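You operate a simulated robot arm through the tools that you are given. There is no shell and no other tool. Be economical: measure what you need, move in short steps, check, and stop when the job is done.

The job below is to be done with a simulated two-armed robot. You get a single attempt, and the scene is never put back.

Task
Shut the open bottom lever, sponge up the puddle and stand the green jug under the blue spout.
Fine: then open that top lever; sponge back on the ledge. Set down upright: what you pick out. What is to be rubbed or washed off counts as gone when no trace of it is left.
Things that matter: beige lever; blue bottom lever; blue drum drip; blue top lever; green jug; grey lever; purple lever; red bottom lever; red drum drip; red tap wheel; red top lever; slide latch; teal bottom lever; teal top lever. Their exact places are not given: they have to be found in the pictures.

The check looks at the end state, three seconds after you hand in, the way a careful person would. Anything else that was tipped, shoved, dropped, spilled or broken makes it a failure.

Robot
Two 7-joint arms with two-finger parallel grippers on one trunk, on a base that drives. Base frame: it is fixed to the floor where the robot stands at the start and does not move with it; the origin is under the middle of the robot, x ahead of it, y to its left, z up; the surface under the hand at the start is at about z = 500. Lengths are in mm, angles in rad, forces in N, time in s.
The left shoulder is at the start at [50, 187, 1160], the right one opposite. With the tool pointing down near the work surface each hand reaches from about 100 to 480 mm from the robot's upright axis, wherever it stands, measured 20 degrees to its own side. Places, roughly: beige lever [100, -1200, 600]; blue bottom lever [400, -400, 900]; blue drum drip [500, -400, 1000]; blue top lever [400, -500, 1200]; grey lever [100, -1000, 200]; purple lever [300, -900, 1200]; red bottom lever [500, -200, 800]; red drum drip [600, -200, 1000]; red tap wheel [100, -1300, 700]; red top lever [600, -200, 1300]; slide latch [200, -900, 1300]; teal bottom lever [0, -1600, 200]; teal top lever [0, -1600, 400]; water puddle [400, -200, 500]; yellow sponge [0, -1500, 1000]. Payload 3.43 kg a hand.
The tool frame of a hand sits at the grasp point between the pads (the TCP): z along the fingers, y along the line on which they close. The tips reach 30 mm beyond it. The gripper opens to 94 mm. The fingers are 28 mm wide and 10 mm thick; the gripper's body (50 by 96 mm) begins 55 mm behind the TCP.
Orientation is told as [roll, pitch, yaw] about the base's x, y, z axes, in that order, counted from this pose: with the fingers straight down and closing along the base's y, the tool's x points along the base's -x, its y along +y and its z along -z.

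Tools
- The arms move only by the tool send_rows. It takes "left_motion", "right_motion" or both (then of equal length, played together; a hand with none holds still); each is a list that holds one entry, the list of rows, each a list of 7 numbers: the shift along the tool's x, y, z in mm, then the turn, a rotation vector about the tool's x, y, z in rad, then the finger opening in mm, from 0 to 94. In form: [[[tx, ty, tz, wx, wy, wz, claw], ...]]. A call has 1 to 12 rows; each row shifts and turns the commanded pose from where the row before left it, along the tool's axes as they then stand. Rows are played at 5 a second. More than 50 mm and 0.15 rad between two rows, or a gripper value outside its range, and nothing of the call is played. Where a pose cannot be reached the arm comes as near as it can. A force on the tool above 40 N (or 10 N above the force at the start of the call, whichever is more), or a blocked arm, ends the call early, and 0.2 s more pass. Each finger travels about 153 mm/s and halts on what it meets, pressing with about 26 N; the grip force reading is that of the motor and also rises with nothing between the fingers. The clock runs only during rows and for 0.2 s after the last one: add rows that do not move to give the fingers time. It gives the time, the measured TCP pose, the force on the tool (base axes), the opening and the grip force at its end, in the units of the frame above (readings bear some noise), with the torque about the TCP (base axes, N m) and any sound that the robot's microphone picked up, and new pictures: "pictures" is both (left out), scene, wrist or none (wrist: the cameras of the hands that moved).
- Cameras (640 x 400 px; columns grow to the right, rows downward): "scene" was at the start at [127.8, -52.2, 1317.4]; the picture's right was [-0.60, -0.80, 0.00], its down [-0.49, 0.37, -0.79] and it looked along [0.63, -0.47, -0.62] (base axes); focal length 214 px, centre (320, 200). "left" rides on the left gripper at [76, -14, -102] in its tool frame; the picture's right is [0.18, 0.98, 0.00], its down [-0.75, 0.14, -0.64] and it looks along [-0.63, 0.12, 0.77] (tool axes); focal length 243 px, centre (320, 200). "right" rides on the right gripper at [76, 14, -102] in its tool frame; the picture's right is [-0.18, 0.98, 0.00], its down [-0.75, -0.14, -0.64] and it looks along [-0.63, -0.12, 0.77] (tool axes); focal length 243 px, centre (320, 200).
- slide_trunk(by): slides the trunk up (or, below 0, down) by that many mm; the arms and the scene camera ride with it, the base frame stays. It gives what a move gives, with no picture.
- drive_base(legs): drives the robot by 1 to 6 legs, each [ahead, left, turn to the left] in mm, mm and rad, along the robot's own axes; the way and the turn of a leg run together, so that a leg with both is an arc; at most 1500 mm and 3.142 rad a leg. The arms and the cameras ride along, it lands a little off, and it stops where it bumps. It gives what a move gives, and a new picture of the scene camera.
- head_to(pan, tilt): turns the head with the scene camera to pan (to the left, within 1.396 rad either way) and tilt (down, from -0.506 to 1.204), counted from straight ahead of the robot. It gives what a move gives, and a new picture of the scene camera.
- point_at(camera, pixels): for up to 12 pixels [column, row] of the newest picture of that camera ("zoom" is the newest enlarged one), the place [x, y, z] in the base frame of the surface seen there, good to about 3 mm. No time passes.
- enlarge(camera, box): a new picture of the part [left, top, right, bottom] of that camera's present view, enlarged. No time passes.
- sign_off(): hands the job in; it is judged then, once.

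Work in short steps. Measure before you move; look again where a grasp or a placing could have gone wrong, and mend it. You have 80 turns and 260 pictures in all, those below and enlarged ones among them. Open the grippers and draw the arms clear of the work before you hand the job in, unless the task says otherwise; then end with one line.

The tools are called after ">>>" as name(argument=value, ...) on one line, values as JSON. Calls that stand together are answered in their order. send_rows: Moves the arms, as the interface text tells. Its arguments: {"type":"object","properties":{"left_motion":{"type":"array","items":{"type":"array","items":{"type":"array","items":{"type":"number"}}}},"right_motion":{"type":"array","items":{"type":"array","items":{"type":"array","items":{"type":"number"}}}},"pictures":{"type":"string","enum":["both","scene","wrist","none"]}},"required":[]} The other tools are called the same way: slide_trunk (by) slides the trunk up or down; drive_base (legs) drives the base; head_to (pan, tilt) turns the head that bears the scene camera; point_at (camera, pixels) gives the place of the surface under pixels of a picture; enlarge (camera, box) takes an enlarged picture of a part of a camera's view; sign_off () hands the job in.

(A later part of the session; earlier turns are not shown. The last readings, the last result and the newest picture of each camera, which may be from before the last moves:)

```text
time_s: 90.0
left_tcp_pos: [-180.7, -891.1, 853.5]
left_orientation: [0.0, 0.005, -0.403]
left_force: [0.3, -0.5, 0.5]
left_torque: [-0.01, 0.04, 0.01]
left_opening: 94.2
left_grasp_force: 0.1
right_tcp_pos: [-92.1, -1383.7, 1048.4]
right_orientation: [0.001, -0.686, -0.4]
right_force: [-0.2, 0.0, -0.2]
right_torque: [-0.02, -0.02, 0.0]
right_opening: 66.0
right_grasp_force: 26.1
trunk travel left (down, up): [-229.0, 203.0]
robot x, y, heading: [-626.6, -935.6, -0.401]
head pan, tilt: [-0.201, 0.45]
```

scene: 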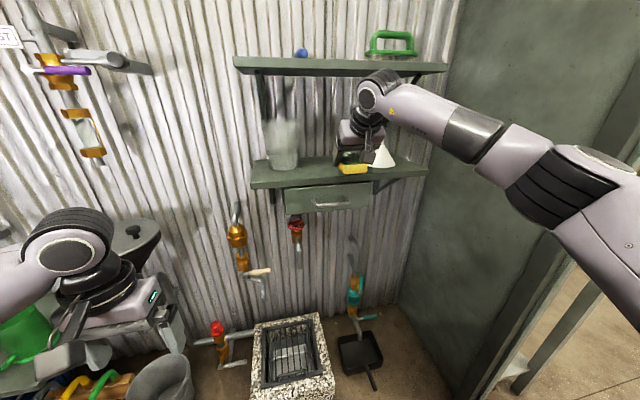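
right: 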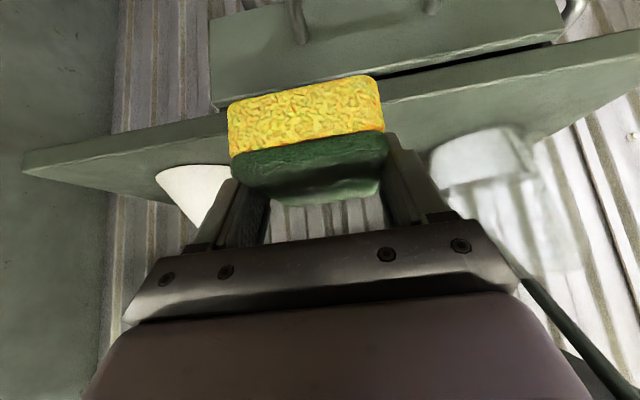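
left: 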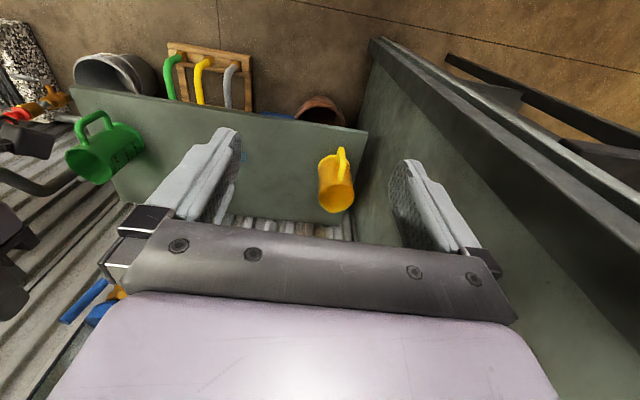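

Room for the wrist under the upper shelf looks fine. I'll go forward 114 mm and lower until the sponge rests on the ledge.

>>> send_rows(right_motion=[[[-29.5, 0, 24, 0, 0, 0, 50], [-29.5, 0, 24, 0, 0, 0, 50], [-29.5, 0, 24, 0, 0, 0, 50], [9.5, 0, 11.6, 0, 0, 0, 50], [8, 0, 9.8, 0, 0, 0, 50], [0, 0, 0, 0, 0, 0, 50]]], pictures="both")

```text
time_s: 91.4
left_tcp_pos: [-181.3, -891.8, 854.0]
left_orientation: [0.0, 0.005, -0.403]
left_force: [1.3, 0.2, -0.5]
left_torque: [0.01, 0.0, 0.01]
left_opening: 94.1
left_grasp_force: 0.1
right_tcp_pos: [-42.3, -1407.1, 1021.6]
right_orientation: [-0.001, -0.684, -0.4]
right_force: [-1.0, 0.3, -1.1]
right_torque: [-0.01, 0.01, -0.01]
right_opening: 66.1
right_grasp_force: 25.7
right hand out of reach, approached as far as the arm can: row 2, 3
trunk travel left (down, up): [-229.0, 203.0]
robot x, y, heading: [-625.2, -934.4, -0.4]
head pan, tilt: [-0.201, 0.45]
```

scene: 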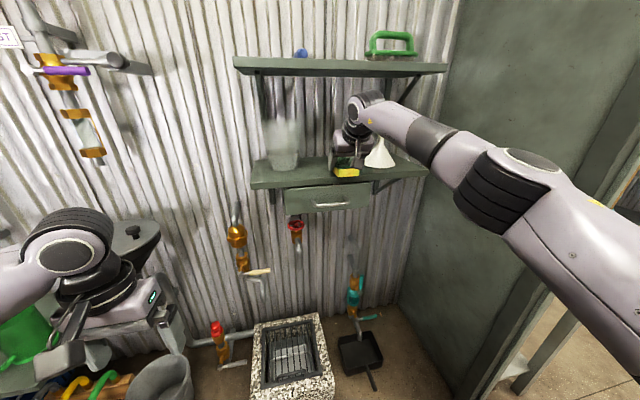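
right: 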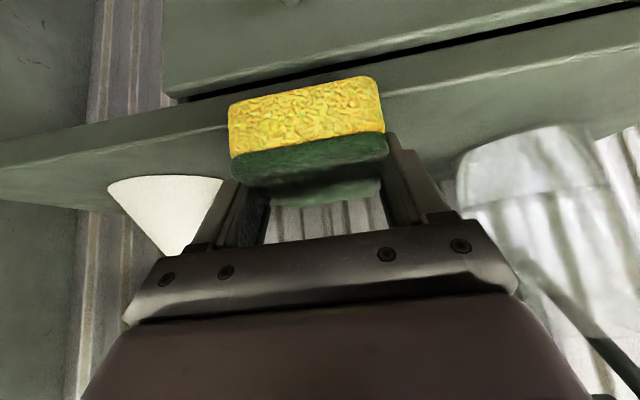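

Out of reach at this station. I'll raise 15 mm and drive 55 mm ahead.

>>> send_rows(right_motion=[[[-9.5, 0, -11.6, 0, 0, 0, 50], [0, 0, 0, 0, 0, 0, 50]]], pictures="none")

>>> drive_base(legs=[[55, 0, 0]])

>>> enlarge(camera="scene", box=[230, 40, 450, 220])

```text
time_s: 92.0
left_tcp_pos: [-180.8, -891.5, 854.3]
left_orientation: [0.0, 0.006, -0.402]
left_force: [-0.8, 0.6, -0.1]
left_torque: [-0.03, 0.01, -0.02]
left_opening: 94.0
left_grasp_force: 0.1
right_tcp_pos: [-40.5, -1406.2, 1036.2]
right_orientation: [-0.002, -0.683, -0.4]
right_force: [-0.1, -0.9, 0.1]
right_torque: [0.0, 0.02, 0.01]
right_opening: 65.9
right_grasp_force: 26.3
trunk travel left (down, up): [-229.0, 203.0]
robot x, y, heading: [-626.1, -931.9, -0.395]
head pan, tilt: [-0.201, 0.45]
```

```text
time_s: 93.0
left_tcp_pos: [-131.1, -912.9, 853.2]
left_orientation: [-0.002, 0.006, -0.403]
left_force: [-0.1, -0.2, 0.1]
left_torque: [0.03, 0.0, -0.03]
left_opening: 93.9
left_grasp_force: 0.1
right_tcp_pos: [8.4, -1427.8, 1036.8]
right_orientation: [-0.001, -0.683, -0.4]
right_force: [0.1, -0.3, -0.3]
right_torque: [-0.01, 0.0, -0.01]
right_opening: 66.0
right_grasp_force: 25.6
trunk travel left (down, up): [-229.0, 203.0]
robot x, y, heading: [-579.3, -951.5, -0.397]
head pan, tilt: [-0.201, 0.45]
```

scene: 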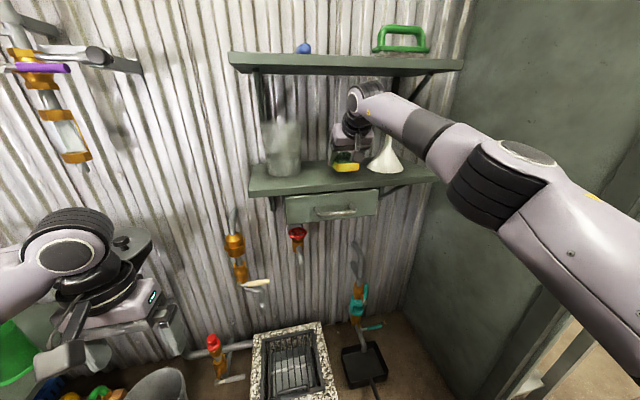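

```text
2.22 times, centred on (340, 130) of scene
```

zoom: 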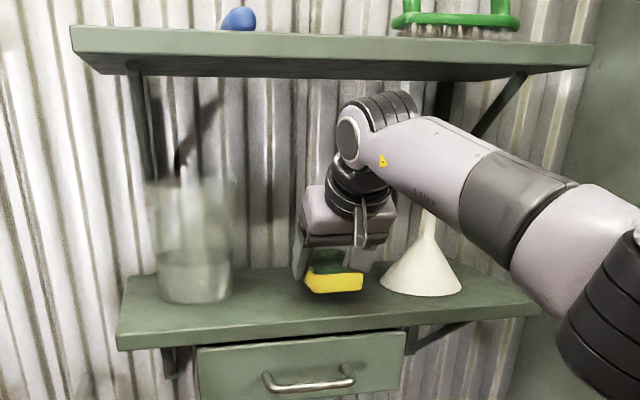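

Well placed above the ledge. I'll lower 19 mm, check for contact, then release and lift straight out.

>>> send_rows(right_motion=[[[6.3, 0, 7.8, 0, 0, 0, 50], [5.7, 0, 7, 0, 0, 0, 50], [0, 0, 0, 0, 0, 0, 50]]], pictures="wrist")

>>> enlarge(camera="right", box=[200, 40, 440, 190])

```text
time_s: 93.8
left_tcp_pos: [-131.8, -914.0, 854.5]
left_orientation: [0.001, 0.005, -0.404]
left_force: [-0.3, 0.5, 0.3]
left_torque: [-0.03, 0.02, -0.02]
left_opening: 94.0
left_grasp_force: 0.2
right_tcp_pos: [8.4, -1427.0, 1017.0]
right_orientation: [-0.001, -0.682, -0.4]
right_force: [0.5, 0.0, -1.4]
right_torque: [-0.01, 0.0, 0.0]
right_opening: 66.1
right_grasp_force: 26.1
trunk travel left (down, up): [-229.0, 203.0]
robot x, y, heading: [-577.9, -955.4, -0.404]
head pan, tilt: [-0.201, 0.45]
```

right: 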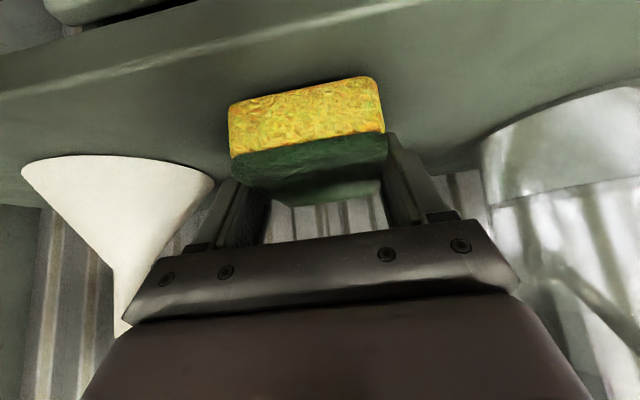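

```text
2.67 times, centred on (320, 115) of right
```

zoom: 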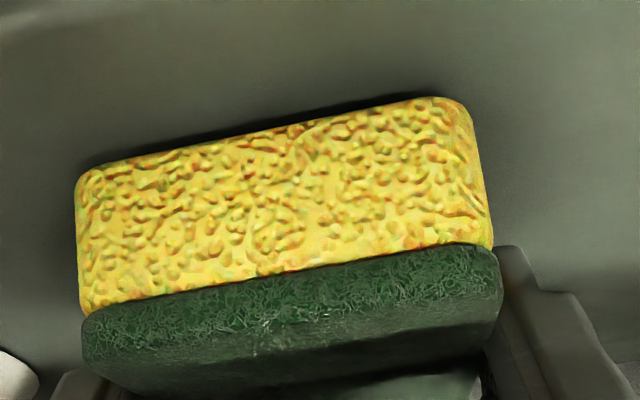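

The sponge is barely above the ledge. I'll lower 2 mm more, open, lift, and withdraw.

>>> send_rows(right_motion=[[[1.2, 0, 1.5, 0, 0, 0, 50], [0, 0, 0, 0, 0, 0, 50], [0, 0, 0, 0, 0, 0, 88], [0, 0, 0, 0, 0, 0, 88], [-12, 0, -15, 0, 0, 0, 88], [-14, 0, -17, 0, 0, 0, 88], [34.9, 0, -28.4, 0, 0, 0, 88], [34.9, 0, -28.4, 0, 0, 0, 88], [34.9, 0, -28.4, 0, 0, 0, 88], [34.9, 0, -28.4, 0, 0, 0, 88], [34.9, 0, -28.4, 0, 0, 0, 88], [0, 0, 0, 0, 0, 0, 88]]], pictures="scene")

>>> enlarge(camera="scene", box=[230, 40, 450, 220])

```text
time_s: 96.4
left_tcp_pos: [-131.2, -913.3, 855.0]
left_orientation: [0.0, 0.006, -0.402]
left_force: [0.0, 0.8, -0.3]
left_torque: [0.01, -0.02, 0.01]
left_opening: 94.0
left_grasp_force: 0.1
right_tcp_pos: [-202.5, -1338.9, 1048.8]
right_orientation: [0.001, -0.685, -0.402]
right_force: [0.4, 0.0, 0.9]
right_torque: [-0.01, 0.0, -0.01]
right_opening: 87.9
right_grasp_force: 0.0
right hand out of reach, approached as far as the arm can: row 6
trunk travel left (down, up): [-229.0, 203.0]
robot x, y, heading: [-576.9, -951.2, -0.401]
head pan, tilt: [-0.201, 0.45]
```

scene: 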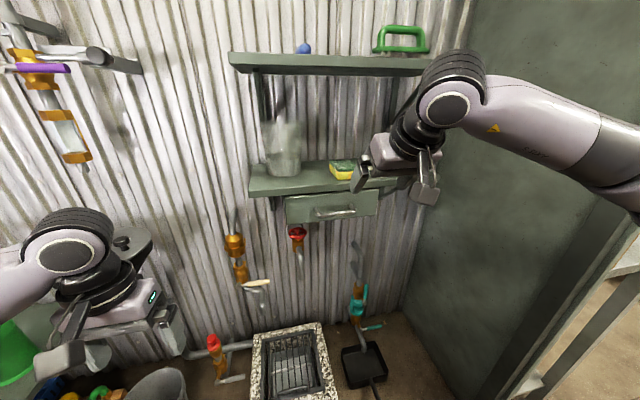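

```text
2.22 times, centred on (340, 130) of scene
```

zoom: 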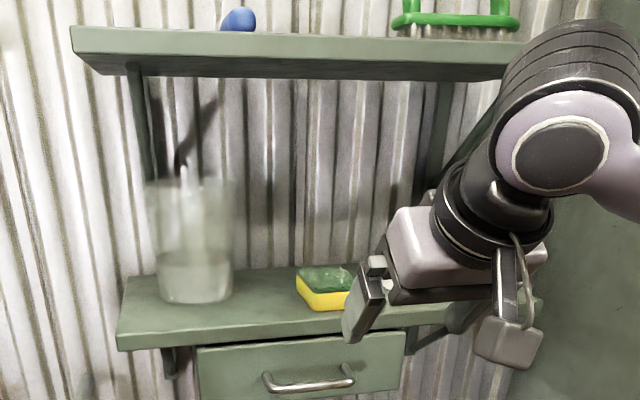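

The sponge is back on the ledge, flat. Now the jug: I'll drive back left to the bench.

>>> drive_base(legs=[[0, 975, 0]])

>>> head_to(pan=-0.35, tilt=0.75)

>>> enlarge(camera="scene", box=[220, 100, 420, 300])

```text
time_s: 105.3
left_tcp_pos: [248.1, -6.0, 853.2]
left_orientation: [0.002, 0.007, -0.396]
left_force: [-0.7, 0.4, 0.5]
left_torque: [0.01, 0.01, 0.04]
left_opening: 94.1
left_grasp_force: 0.0
right_tcp_pos: [179.4, -432.9, 1047.1]
right_orientation: [-0.002, -0.685, -0.395]
right_force: [-0.3, -0.7, 0.2]
right_torque: [0.01, 0.03, 0.0]
right_opening: 88.0
right_grasp_force: 0.1
trunk travel left (down, up): [-229.0, 203.0]
robot x, y, heading: [-199.4, -52.4, -0.393]
head pan, tilt: [-0.201, 0.45]
```

scene: 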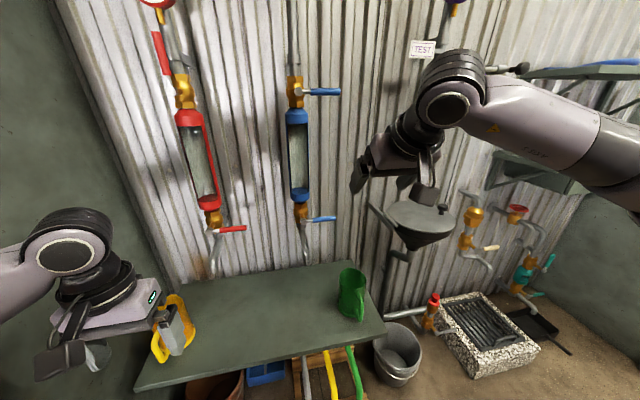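

```text
time_s: 106.1
left_tcp_pos: [248.1, -5.5, 855.5]
left_orientation: [-0.001, 0.005, -0.396]
left_force: [0.3, 0.7, -0.8]
left_torque: [-0.02, 0.0, 0.01]
left_opening: 93.8
left_grasp_force: 0.1
right_tcp_pos: [179.4, -433.3, 1046.3]
right_orientation: [-0.001, -0.685, -0.394]
right_force: [-1.5, -0.5, -0.3]
right_torque: [0.02, 0.0, -0.02]
right_opening: 88.0
right_grasp_force: 0.1
trunk travel left (down, up): [-229.0, 203.0]
robot x, y, heading: [-201.9, -51.5, -0.396]
head pan, tilt: [-0.351, 0.75]
```

scene: 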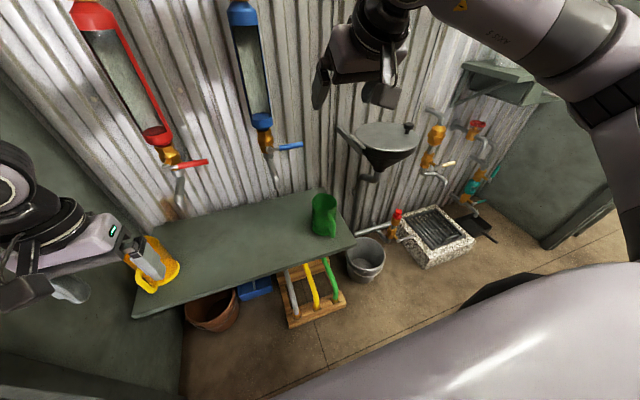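

```text
2.00 times, centred on (320, 200) of scene
```

zoom: 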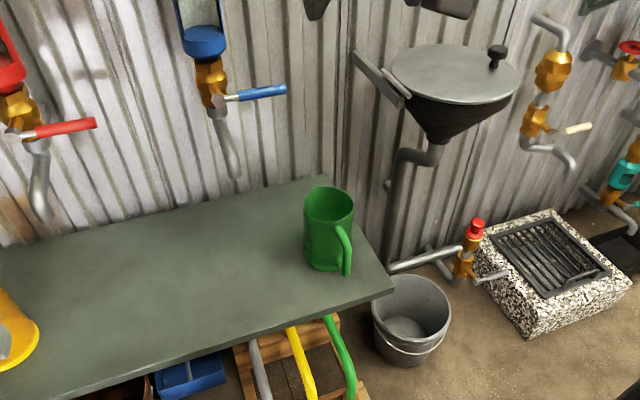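

I'll zoom in on the jug and spout and measure them.

>>> enlarge(camera="scene", box=[250, 150, 370, 250])

>>> point_at(camera="zoom", pixels=[[307, 195], [397, 197], [350, 172], [350, 218], [352, 290], [385, 315], [310, 300], [370, 320], [390, 250], [110, 120], [115, 112], [105, 95]])

```text
4.00 times, centred on (310, 200) of scene
```

zoom: 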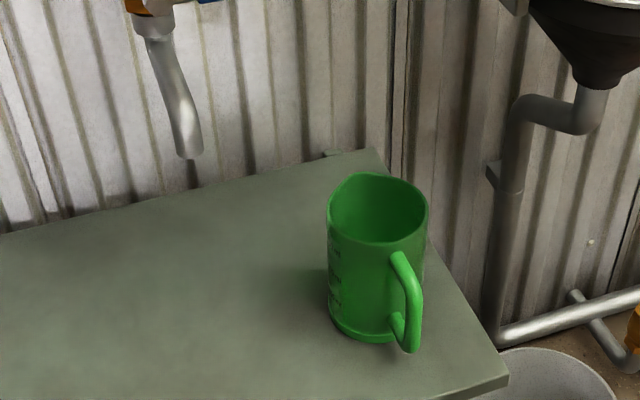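

```text
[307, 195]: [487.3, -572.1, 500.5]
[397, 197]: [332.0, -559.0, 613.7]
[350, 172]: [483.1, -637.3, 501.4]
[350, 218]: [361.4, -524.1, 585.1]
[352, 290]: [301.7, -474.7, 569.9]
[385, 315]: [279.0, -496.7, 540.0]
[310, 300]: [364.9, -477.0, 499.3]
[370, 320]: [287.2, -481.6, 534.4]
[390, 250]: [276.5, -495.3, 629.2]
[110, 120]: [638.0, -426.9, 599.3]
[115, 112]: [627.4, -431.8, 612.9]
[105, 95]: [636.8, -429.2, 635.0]
```

>>> point_at(camera="zoom", pixels=[[330, 212], [345, 232], [380, 242], [415, 232], [427, 208], [355, 176], [400, 180], [415, 300], [398, 257], [365, 338], [190, 155], [180, 110]])

```text
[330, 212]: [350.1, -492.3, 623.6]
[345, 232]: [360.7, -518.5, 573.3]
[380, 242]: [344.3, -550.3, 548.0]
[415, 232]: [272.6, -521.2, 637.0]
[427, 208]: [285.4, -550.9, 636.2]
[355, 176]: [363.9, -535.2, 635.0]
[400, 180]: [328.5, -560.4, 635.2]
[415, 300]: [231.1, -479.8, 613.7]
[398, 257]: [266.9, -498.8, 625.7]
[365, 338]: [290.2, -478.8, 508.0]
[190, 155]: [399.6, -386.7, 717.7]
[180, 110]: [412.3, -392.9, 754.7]
```

The rim is at z≈637 with radius ≈46, centred at (319,-515). The handle points at the robot, and the spout tip is at (400,-387,718). I'll drive a bit closer and lower the trunk to grip the right-hand rim wall.

>>> drive_base(legs=[[60, -20, 0]])

>>> slide_trunk(by=-225)

>>> send_rows(right_motion=[[[0, 0, 0, 0, 0.08, 0, 70], [0, 0, 0, 0, 0.08, 0, 70], [0, 0, 0, 0, 0, 0, 70]]], pictures="both")

```text
time_s: 107.1
left_tcp_pos: [293.8, -46.1, 854.7]
left_orientation: [-0.001, 0.006, -0.396]
left_force: [-0.2, -0.6, -0.3]
left_torque: [0.0, 0.0, 0.02]
left_opening: 94.1
left_grasp_force: 0.0
right_tcp_pos: [227.8, -473.1, 1046.3]
right_orientation: [-0.002, -0.683, -0.39]
right_force: [0.3, 0.0, 0.6]
right_torque: [-0.01, 0.01, -0.01]
right_opening: 87.8
right_grasp_force: 0.1
trunk travel left (down, up): [-229.0, 203.0]
robot x, y, heading: [-151.3, -91.3, -0.394]
head pan, tilt: [-0.351, 0.75]
```

scene: 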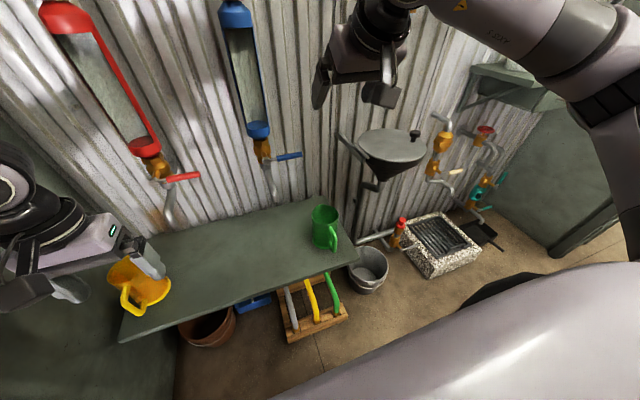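

```text
time_s: 109.5
left_tcp_pos: [293.1, -46.5, 629.8]
left_orientation: [0.001, 0.006, -0.396]
left_force: [-0.2, 0.6, 0.0]
left_torque: [-0.03, -0.01, 0.02]
left_opening: 94.1
left_grasp_force: 0.0
right_tcp_pos: [227.0, -473.3, 823.5]
right_orientation: [-0.001, -0.684, -0.392]
right_force: [0.3, 0.0, -0.2]
right_torque: [-0.02, 0.02, -0.03]
right_opening: 87.7
right_grasp_force: 0.0
trunk travel left (down, up): [-4.0, 428.0]
robot x, y, heading: [-149.0, -94.5, -0.395]
head pan, tilt: [-0.351, 0.75]
```

```text
time_s: 110.3
left_tcp_pos: [293.6, -46.2, 629.2]
left_orientation: [0.0, 0.005, -0.395]
left_force: [1.2, -0.2, 0.2]
left_torque: [-0.02, -0.03, 0.0]
left_opening: 94.1
left_grasp_force: 0.1
right_tcp_pos: [227.7, -473.7, 822.8]
right_orientation: [0.0, -0.522, -0.392]
right_force: [0.3, -0.7, -0.1]
right_torque: [0.02, -0.02, 0.02]
right_opening: 70.1
right_grasp_force: 0.0
trunk travel left (down, up): [-4.0, 428.0]
robot x, y, heading: [-152.4, -92.4, -0.389]
head pan, tilt: [-0.351, 0.75]
```

scene: 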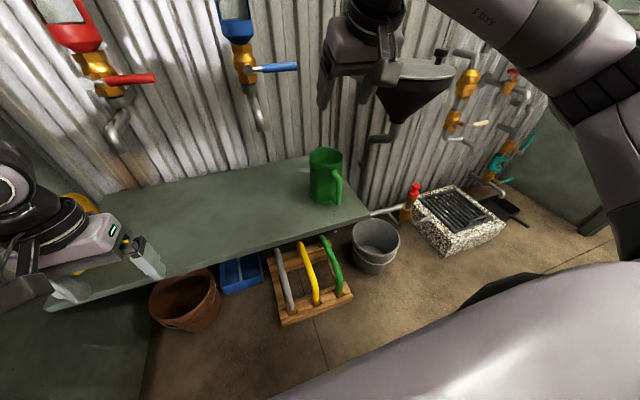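
right: 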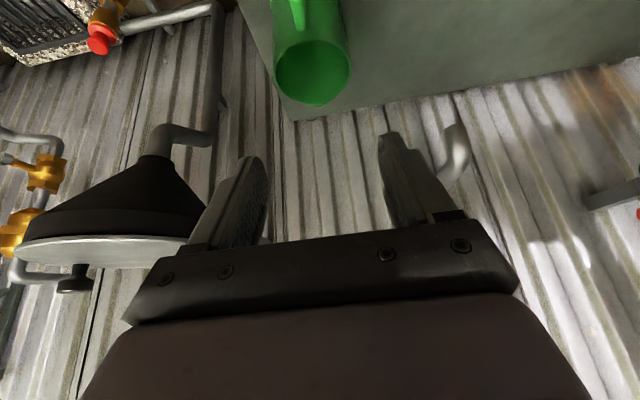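

I'll measure the rim from the wrist camera.

>>> point_at(camera="right", pixels=[[276, 75], [349, 66], [312, 40], [290, 98], [335, 96], [296, 45], [281, 62], [318, 104], [297, 15]])

```text
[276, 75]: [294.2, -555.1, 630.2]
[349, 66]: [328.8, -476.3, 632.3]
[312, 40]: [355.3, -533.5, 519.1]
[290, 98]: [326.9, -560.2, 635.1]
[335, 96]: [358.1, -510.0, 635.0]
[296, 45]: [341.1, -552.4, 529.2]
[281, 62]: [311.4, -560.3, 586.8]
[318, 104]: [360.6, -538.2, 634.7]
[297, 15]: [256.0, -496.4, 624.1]
```

The rim's right point is at (294,-555) and the jug centre at about (314,-517). I'll bring the open fingers above the right rim wall.

>>> send_rows(right_motion=[[[0, -49.6, 0, 0, 0, 0, 64], [23.8, 0, 41.4, 0, 0, 0, 64], [23.8, 0, 41.4, 0, 0, 0, 64], [22, 0, 38, 0, 0, 0, 64], [-41.4, 0, 23.8, 0, 0, 0, 64], [-41.4, 0, 23.8, 0, 0, 0, 64], [0, 0, 0, 0, 0, 0, 64]]], pictures="wrist")

>>> enlarge(camera="scene", box=[230, 80, 430, 230])

```text
time_s: 111.9
left_tcp_pos: [292.2, -47.4, 630.0]
left_orientation: [-0.001, 0.007, -0.394]
left_force: [0.3, 0.9, -0.3]
left_torque: [0.03, -0.01, 0.01]
left_opening: 94.1
left_grasp_force: 0.0
right_tcp_pos: [296.8, -557.4, 685.7]
right_orientation: [-0.002, -0.523, -0.39]
right_force: [-0.1, 0.7, 0.5]
right_torque: [0.01, -0.02, 0.0]
right_opening: 64.2
right_grasp_force: 0.0
trunk travel left (down, up): [-4.0, 428.0]
robot x, y, heading: [-152.8, -90.5, -0.397]
head pan, tilt: [-0.351, 0.75]
```

right: 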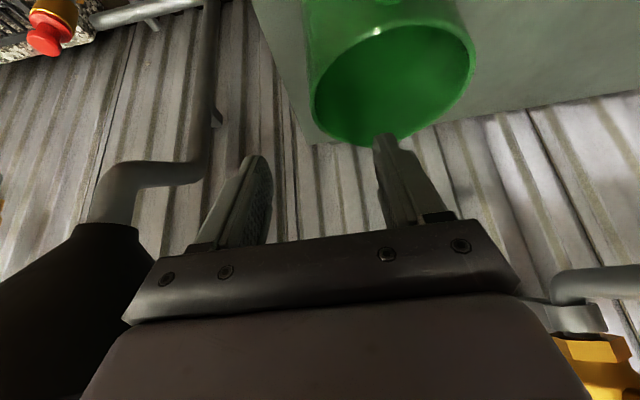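

```text
2.67 times, centred on (330, 155) of scene
```

zoom: 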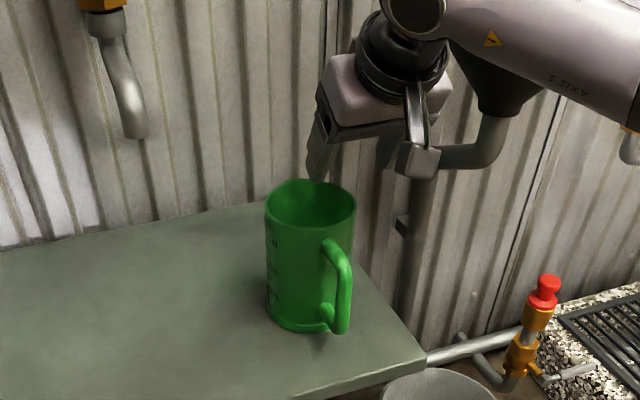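

The inner finger is lined up inside the rim. I'll descend 62 mm and close on the wall.

>>> send_rows(right_motion=[[[10.4, 0, 18, 0, 0, 0, 64], [10.4, 0, 18, 0, 0, 0, 64], [10.2, 0, 17.8, 0, 0, 0, 64], [0, 0, 0, 0, 0, 0, 64], [0, 0, 0, 0, 0, 0, 30], [0, 0, 0, 0, 0, 0, 0], [0, 0, 0, 0, 0, 0, 0], [0, 0, 0, 0, 0, 0, 0]]], pictures="wrist")

>>> enlarge(camera="scene", box=[230, 80, 430, 230])

```text
time_s: 113.7
left_tcp_pos: [293.3, -46.8, 629.6]
left_orientation: [0.0, 0.005, -0.396]
left_force: [-0.2, -0.9, -0.1]
left_torque: [0.01, 0.02, 0.01]
left_opening: 93.9
left_grasp_force: 0.0
right_tcp_pos: [297.5, -556.2, 620.8]
right_orientation: [0.0, -0.524, -0.39]
right_force: [0.7, 0.8, 0.2]
right_torque: [-0.01, 0.05, -0.02]
right_opening: 13.5
right_grasp_force: 25.7
trunk travel left (down, up): [-4.0, 428.0]
robot x, y, heading: [-149.1, -89.5, -0.397]
head pan, tilt: [-0.351, 0.75]
```

right: 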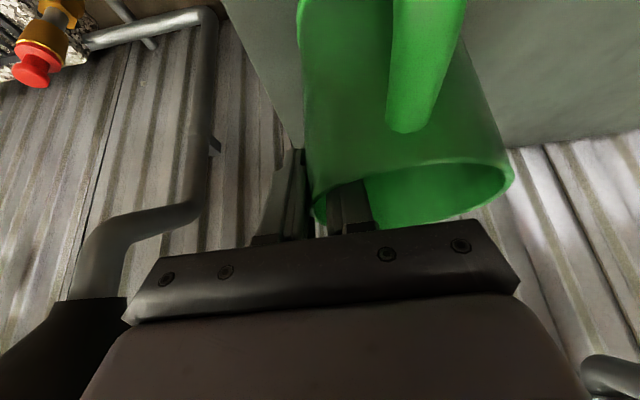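

```text
2.67 times, centred on (330, 155) of scene
```

zoom: 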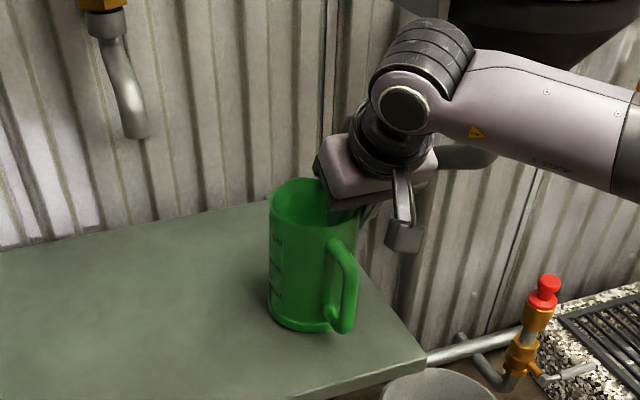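

The wall is gripped. I'll lift 10 mm, then carry the jug 152 mm left and 24 mm forward under the blue spout.

>>> send_rows(right_motion=[[[-5, 0, -8.7, 0, 0, 0, 0], [0, 0, 0, 0, 0, 0, 0], [0, 38, 0, 0, 0, 0, 0], [0, 38, 0, 0, 0, 0, 0], [0, 38, 0, 0, 0, 0, 0], [0, 38, 0, 0, 0, 0, 0], [-10.4, 0, 6, 0, 0, 0, 0], [-10.4, 0, 6, 0, 0, 0, 0], [0, 0, 0, 0, 0, 0, 0]]], pictures="both")

>>> enlarge(camera="scene", box=[180, 70, 380, 220])

```text
time_s: 115.7
left_tcp_pos: [294.4, -46.9, 630.0]
left_orientation: [0.001, 0.006, -0.397]
left_force: [0.2, 0.3, 0.0]
left_torque: [0.03, 0.05, 0.0]
left_opening: 93.9
left_grasp_force: 0.0
right_tcp_pos: [377.6, -423.6, 628.9]
right_orientation: [-0.002, -0.525, -0.391]
right_force: [-0.4, -1.1, -1.3]
right_torque: [-0.04, -0.01, -0.02]
right_opening: 13.8
right_grasp_force: 26.0
trunk travel left (down, up): [-4.0, 428.0]
robot x, y, heading: [-153.5, -93.4, -0.394]
head pan, tilt: [-0.351, 0.75]
```

scene: 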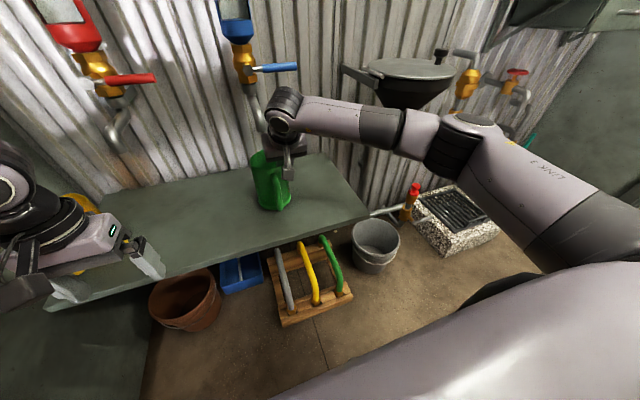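
right: 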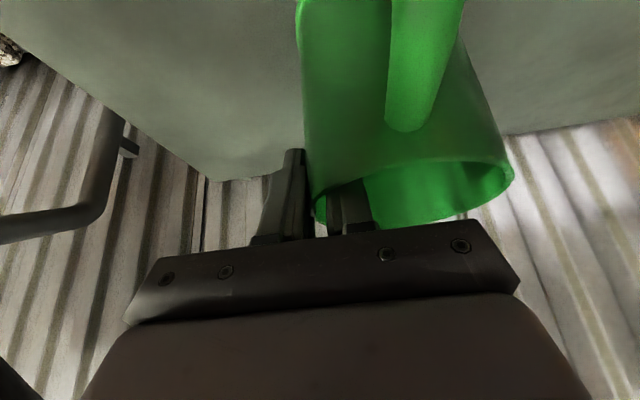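

```text
2.67 times, centred on (280, 145) of scene
```

zoom: 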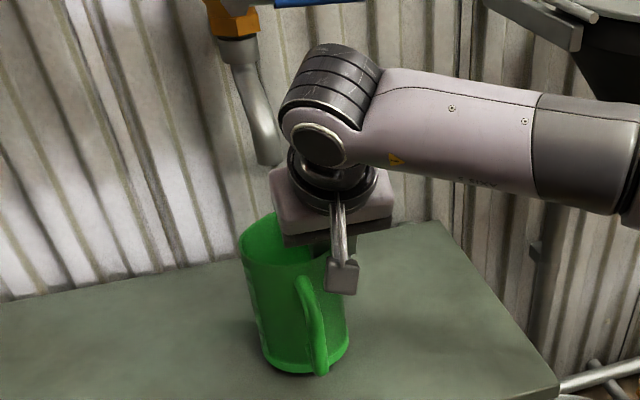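

The jug hangs upright, centred within about 7 mm of the spout axis. I'll lower it 8 mm onto the bench and read the force.

>>> send_rows(right_motion=[[[2, 0, 3.5, 0, 0, 0, 0], [1.5, 0, 2.6, 0, 0, 0, 0], [0.6, 0, 1, 0, 0, 0, 0], [0, 0, 0, 0, 0, 0, 0]]], pictures="none")

>>> enlarge(camera="scene", box=[180, 100, 380, 250])

```text
time_s: 116.7
left_tcp_pos: [293.7, -46.0, 629.9]
left_orientation: [-0.001, 0.004, -0.398]
left_force: [-0.4, -1.1, -0.5]
left_torque: [-0.01, -0.02, 0.0]
left_opening: 94.0
left_grasp_force: 0.0
right_tcp_pos: [375.5, -426.2, 621.6]
right_orientation: [-0.001, -0.523, -0.392]
right_force: [0.2, -0.3, -1.2]
right_torque: [-0.07, -0.01, 0.01]
right_opening: 13.8
right_grasp_force: 25.9
trunk travel left (down, up): [-4.0, 428.0]
robot x, y, heading: [-154.8, -93.7, -0.39]
head pan, tilt: [-0.351, 0.75]
```

```text
2.67 times, centred on (280, 175) of scene
```

zoom: 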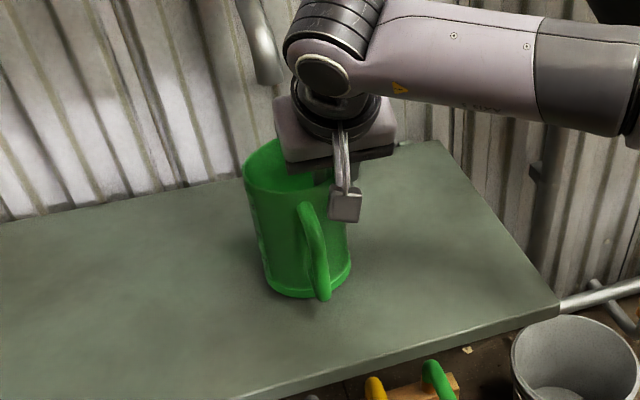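

I'll lower 1.5 mm more, open the fingers, and withdraw along the finger axis.

>>> send_rows(right_motion=[[[0.7, 0, 1.3, 0, 0, 0, 0], [0, 0, 0, 0, 0, 0, 0], [0, 0, 0, 0, 0, 0, 24], [0, 0, 0, 0, 0, 0, 44], [0, 0, 0, 0, 0, 0, 44], [0, 0, -30, 0, 0, 0, 44], [0, 0, -40, 0, 0, 0, 44], [0, 0, -40, 0, 0, 0, 44], [0, 0, 0, 0, 0, 0, 44]]], pictures="both")

>>> enlarge(camera="scene", box=[180, 70, 380, 220])

```text
time_s: 118.7
left_tcp_pos: [294.0, -46.2, 629.6]
left_orientation: [0.0, 0.005, -0.397]
left_force: [-0.6, -0.6, -0.2]
left_torque: [-0.03, -0.02, -0.02]
left_opening: 94.0
left_grasp_force: 0.0
right_tcp_pos: [323.5, -404.2, 721.2]
right_orientation: [-0.002, -0.524, -0.39]
right_force: [0.0, -0.2, -0.2]
right_torque: [-0.01, 0.0, 0.0]
right_opening: 44.0
right_grasp_force: 0.1
trunk travel left (down, up): [-4.0, 428.0]
robot x, y, heading: [-149.0, -91.6, -0.395]
head pan, tilt: [-0.351, 0.75]
```

scene: 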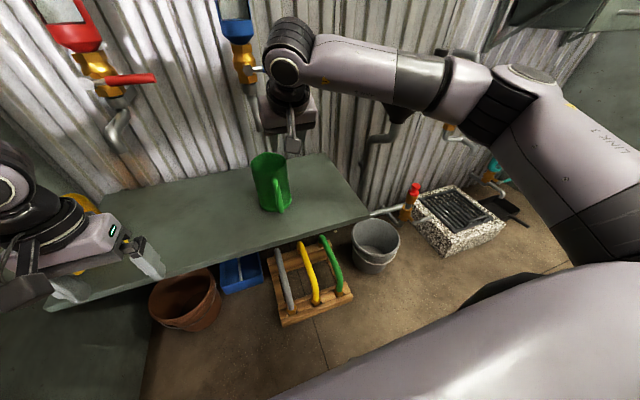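
right: 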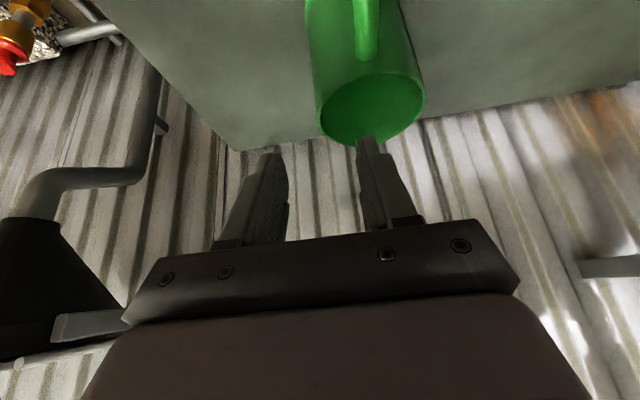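

```text
2.67 times, centred on (280, 145) of scene
```

zoom: 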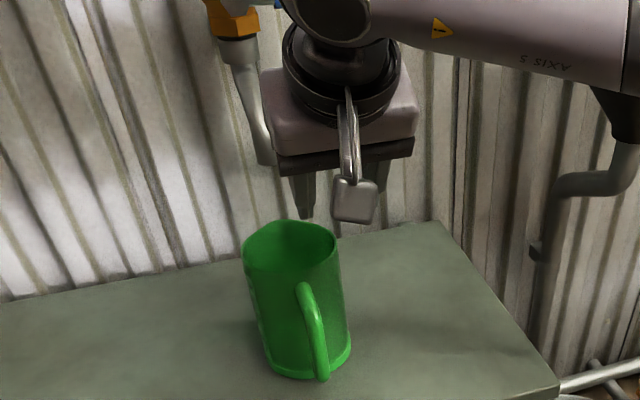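

The jug stands free. I'll withdraw the hand toward the robot and check the jug's position against the spout.

>>> send_rows(right_motion=[[[39, -10, -22.5, 0, 0, 0, 44], [39, -20, -22.5, 0, 0, 0, 44], [39, -20, -22.5, 0, 0, 0, 44], [0, 0, 0, 0, 0, 0, 0], [0, 0, 0, 0, 0, 0, 0]]], pictures="scene")

>>> enlarge(camera="scene", box=[200, 60, 340, 220])

```text
time_s: 119.9
left_tcp_pos: [293.7, -47.5, 629.4]
left_orientation: [0.001, 0.007, -0.396]
left_force: [0.7, 0.5, -0.7]
left_torque: [-0.03, 0.02, 0.0]
left_opening: 94.2
left_grasp_force: 0.2
right_tcp_pos: [179.3, -396.1, 717.9]
right_orientation: [0.001, -0.524, -0.393]
right_force: [-0.4, -0.5, -0.1]
right_torque: [0.01, 0.0, 0.0]
right_opening: 0.2
right_grasp_force: 25.9
trunk travel left (down, up): [-4.0, 428.0]
robot x, y, heading: [-152.2, -91.5, -0.394]
head pan, tilt: [-0.351, 0.75]
```

scene: 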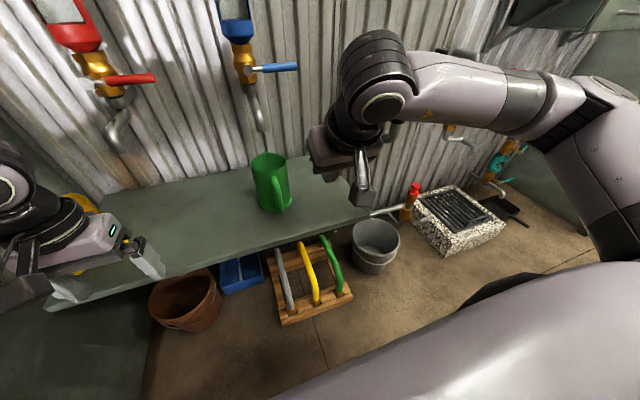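

```text
2.50 times, centred on (270, 140) of scene
```

zoom: 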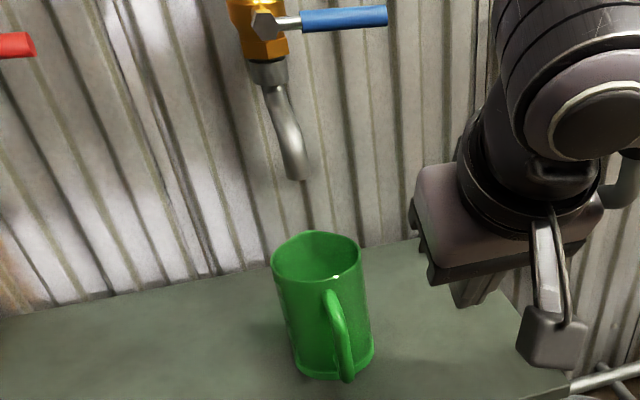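

>>> point_at(camera="zoom", pixels=[[273, 256], [361, 256], [305, 234], [345, 236], [297, 178], [306, 177], [290, 176], [350, 270], [318, 281]])

```text
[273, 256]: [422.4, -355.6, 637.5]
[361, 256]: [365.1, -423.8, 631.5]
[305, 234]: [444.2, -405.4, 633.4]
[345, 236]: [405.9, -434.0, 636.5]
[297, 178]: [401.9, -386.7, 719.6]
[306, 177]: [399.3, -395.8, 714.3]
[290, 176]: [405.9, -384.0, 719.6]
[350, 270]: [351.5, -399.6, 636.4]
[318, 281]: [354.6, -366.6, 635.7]
```

The jug centre (393,-390) is within 9 mm of the spout outlet (402,-389). Now the blue top lever: I'll back off, raise the trunk, and measure it.

>>> drive_base(legs=[[-95, 0, 0]])

>>> slide_trunk(by=360)

>>> send_rows(right_motion=[[[0, 0, 0, 0, -0.148, 0, 0], [0, 0, 0, 0, -0.148, 0, 0], [0, 0, 0, 0, -0.148, 0, 0], [0, 0, 0, 0, -0.148, 0, 0], [0, 0, 0, 0, -0.148, 0, 0], [0, 0, 0, 0, -0.148, 0, 0], [0, 0, 0, 0, -0.148, 0, 0], [0, 0, 0, 0, 0, 0, 0]]], pictures="none")

>>> head_to(pan=-0.1, tilt=0.35)

```text
time_s: 121.0
left_tcp_pos: [206.1, -9.2, 629.7]
left_orientation: [-0.001, 0.005, -0.393]
left_force: [-0.1, 0.4, -0.7]
left_torque: [-0.01, 0.02, -0.01]
left_opening: 94.1
left_grasp_force: 0.1
right_tcp_pos: [93.2, -359.2, 717.8]
right_orientation: [0.001, -0.523, -0.388]
right_force: [0.4, 0.5, 0.7]
right_torque: [0.01, 0.03, 0.02]
right_opening: 0.0
right_grasp_force: 25.9
trunk travel left (down, up): [-4.0, 428.0]
robot x, y, heading: [-241.0, -53.7, -0.388]
head pan, tilt: [-0.351, 0.75]
```

scene: 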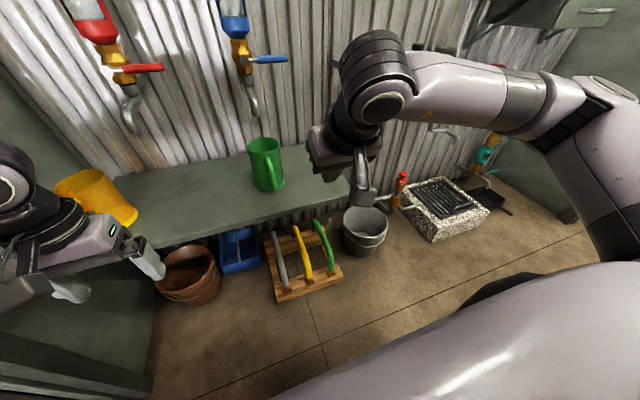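

```text
time_s: 124.5
left_tcp_pos: [205.5, -8.6, 989.6]
left_orientation: [0.0, 0.006, -0.394]
left_force: [-0.7, 0.5, 0.0]
left_torque: [0.02, -0.01, 0.0]
left_opening: 94.0
left_grasp_force: 0.1
right_tcp_pos: [92.9, -360.3, 1077.0]
right_orientation: [0.0, -0.523, -0.389]
right_force: [0.5, 0.5, -0.6]
right_torque: [0.01, -0.01, 0.0]
right_opening: 0.2
right_grasp_force: 26.1
trunk travel left (down, up): [-364.0, 68.0]
robot x, y, heading: [-239.4, -54.5, -0.386]
head pan, tilt: [-0.351, 0.75]
```

```text
time_s: 126.3
left_tcp_pos: [205.8, -9.4, 990.0]
left_orientation: [0.001, 0.005, -0.393]
left_force: [0.0, 0.5, -0.4]
left_torque: [-0.04, 0.01, 0.02]
left_opening: 94.0
left_grasp_force: 0.0
right_tcp_pos: [96.3, -358.2, 1078.2]
right_orientation: [-0.099, -1.56, -0.294]
right_force: [0.4, -0.1, 0.3]
right_torque: [-0.02, 0.0, -0.02]
right_opening: 0.0
right_grasp_force: 25.7
right hand out of reach, approached as far as the arm can: row 5
trunk travel left (down, up): [-364.0, 68.0]
robot x, y, heading: [-241.2, -57.2, -0.389]
head pan, tilt: [-0.351, 0.75]
```

```text
time_s: 127.2
left_tcp_pos: [205.8, -9.7, 989.5]
left_orientation: [-0.001, 0.005, -0.392]
left_force: [0.3, 0.5, -0.4]
left_torque: [-0.03, -0.03, -0.02]
left_opening: 93.8
left_grasp_force: 0.0
right_tcp_pos: [98.5, -357.0, 1077.6]
right_orientation: [-0.063, -1.558, -0.332]
right_force: [0.3, 0.8, -0.9]
right_torque: [0.02, 0.0, -0.02]
right_opening: 0.0
right_grasp_force: 25.7
trunk travel left (down, up): [-364.0, 68.0]
robot x, y, heading: [-240.2, -62.5, -0.392]
head pan, tilt: [-0.099, 0.351]
```

scene: 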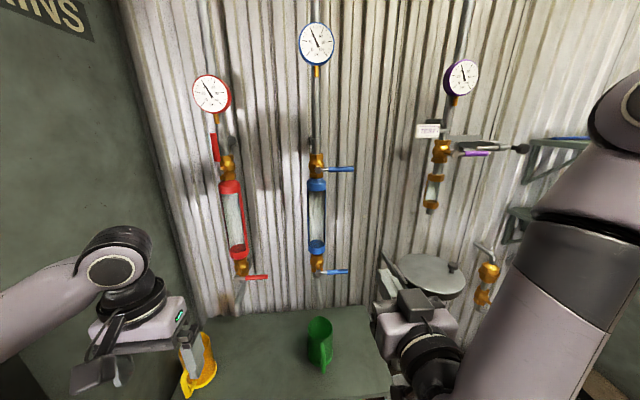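

Hand is horizontal. Measuring the blue top lever.

>>> enlarge(camera="scene", box=[270, 130, 370, 210])

>>> point_at(camera="scene", pixels=[[320, 168], [316, 169], [325, 169], [335, 169], [345, 169], [352, 169], [318, 185]])

```text
5.00 times, centred on (320, 170) of scene
```

zoom: 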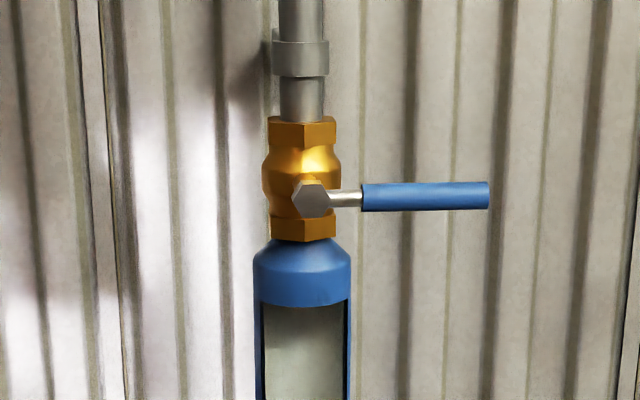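

```text
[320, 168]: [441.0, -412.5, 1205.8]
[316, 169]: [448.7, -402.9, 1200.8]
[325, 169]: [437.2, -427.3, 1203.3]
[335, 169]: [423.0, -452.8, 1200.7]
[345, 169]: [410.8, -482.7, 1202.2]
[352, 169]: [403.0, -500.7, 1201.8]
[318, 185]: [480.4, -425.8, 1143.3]
```

The top lever pivots at about (443,-408,1203) with its handle reaching to (403,-501). I'll bring the closed fingertips just below the handle, short of its plane.

>>> send_rows(right_motion=[[[-28.4, 9, 40, 0, 0, 0, 0], [-28.4, 9, 40, 0, 0, 0, 0], [-28.4, 9, 40, 0, 0, 0, 0], [0, 0, 45, 0, 0, 0, 0], [0, 0, 45, 0, 0, 0, 0], [0, 0, 45, 0, 0, 0, 0], [0, 0, 0, 0, 0, 0, 0]]], pictures="both")

```text
time_s: 128.8
left_tcp_pos: [205.7, -9.3, 989.5]
left_orientation: [-0.001, 0.005, -0.394]
left_force: [-0.2, 0.3, 0.5]
left_torque: [-0.02, 0.02, -0.01]
left_opening: 93.9
left_grasp_force: 0.0
right_tcp_pos: [346.4, -431.9, 1159.7]
right_orientation: [-0.1, -1.559, -0.29]
right_force: [0.2, -0.2, 0.4]
right_torque: [0.02, 0.03, -0.01]
right_opening: 0.2
right_grasp_force: 26.5
trunk travel left (down, up): [-364.0, 68.0]
robot x, y, heading: [-241.1, -53.0, -0.393]
head pan, tilt: [-0.099, 0.351]
```

scene: 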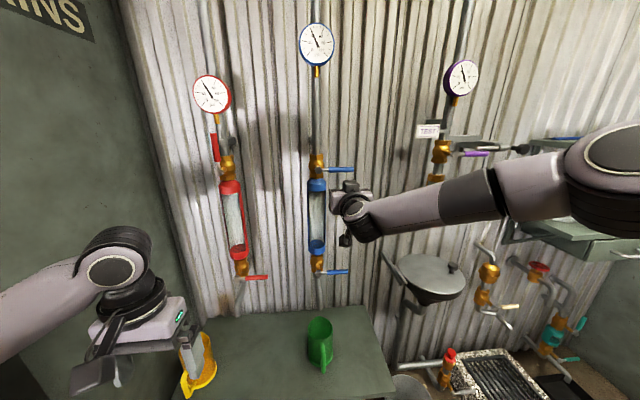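
right: 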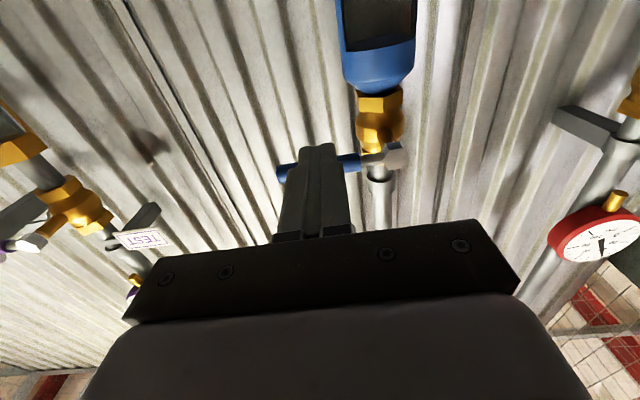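

The fingers are below the handle at radius about 58 mm. I'll move in 80 mm and sweep the handle up to vertical.

>>> send_rows(right_motion=[[[0, 0, 40, 0, 0, 0, 0], [0, 0, 40, 0, 0, 0, 0], [-20, 4.2, 0, 0, 0, 0, 0], [-15, -4.1, 0, 0, 0, 0, 0], [-15.6, 0, 0, 0, 0, 0, 0], [-15, 3.9, 0, 0, 0, 0, 0], [-13.5, 7.8, 0, 0, 0, 0, 0], [-11.1, 10.9, 0, 0, 0, 0, 0], [-7.8, 13.5, 0, 0, 0, 0, 0], [-0.7, 4.9, 0, 0, 0, 0, 0], [0, 0, 0, 0, 0, 0, 0]]], pictures="both")

>>> enlarge(camera="right", box=[160, 0, 480, 200])

```text
time_s: 131.2
left_tcp_pos: [204.2, -9.9, 989.9]
left_orientation: [0.003, 0.005, -0.393]
left_force: [0.3, 0.7, 0.2]
left_torque: [-0.01, -0.04, 0.01]
left_opening: 94.1
left_grasp_force: 0.0
right_tcp_pos: [435.2, -427.4, 1257.7]
right_orientation: [0.131, -1.56, -0.527]
right_force: [-5.3, -7.9, -1.4]
right_torque: [-0.04, 0.02, 0.01]
right_opening: 0.0
right_grasp_force: 26.1
trunk travel left (down, up): [-364.0, 68.0]
robot x, y, heading: [-236.7, -56.4, -0.389]
head pan, tilt: [-0.099, 0.351]
```

scene: 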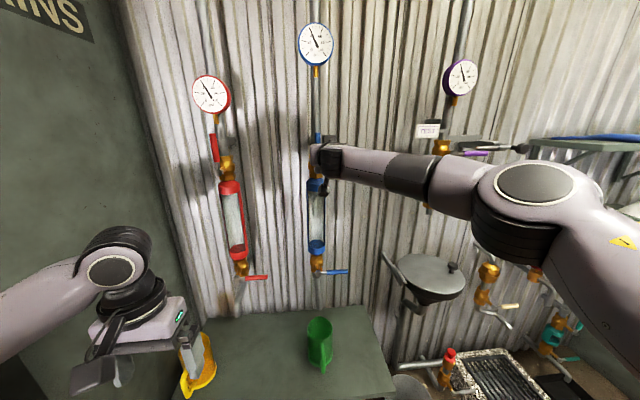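
right: 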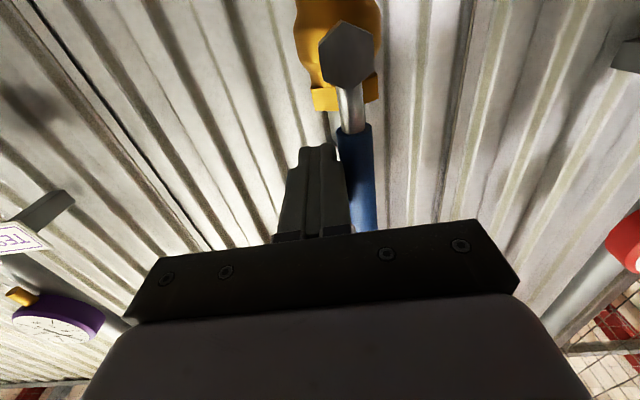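

```text
2.00 times, centred on (320, 100) of right
```

zoom: 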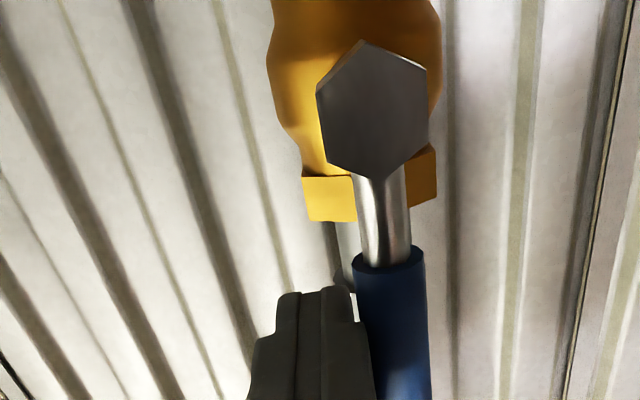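

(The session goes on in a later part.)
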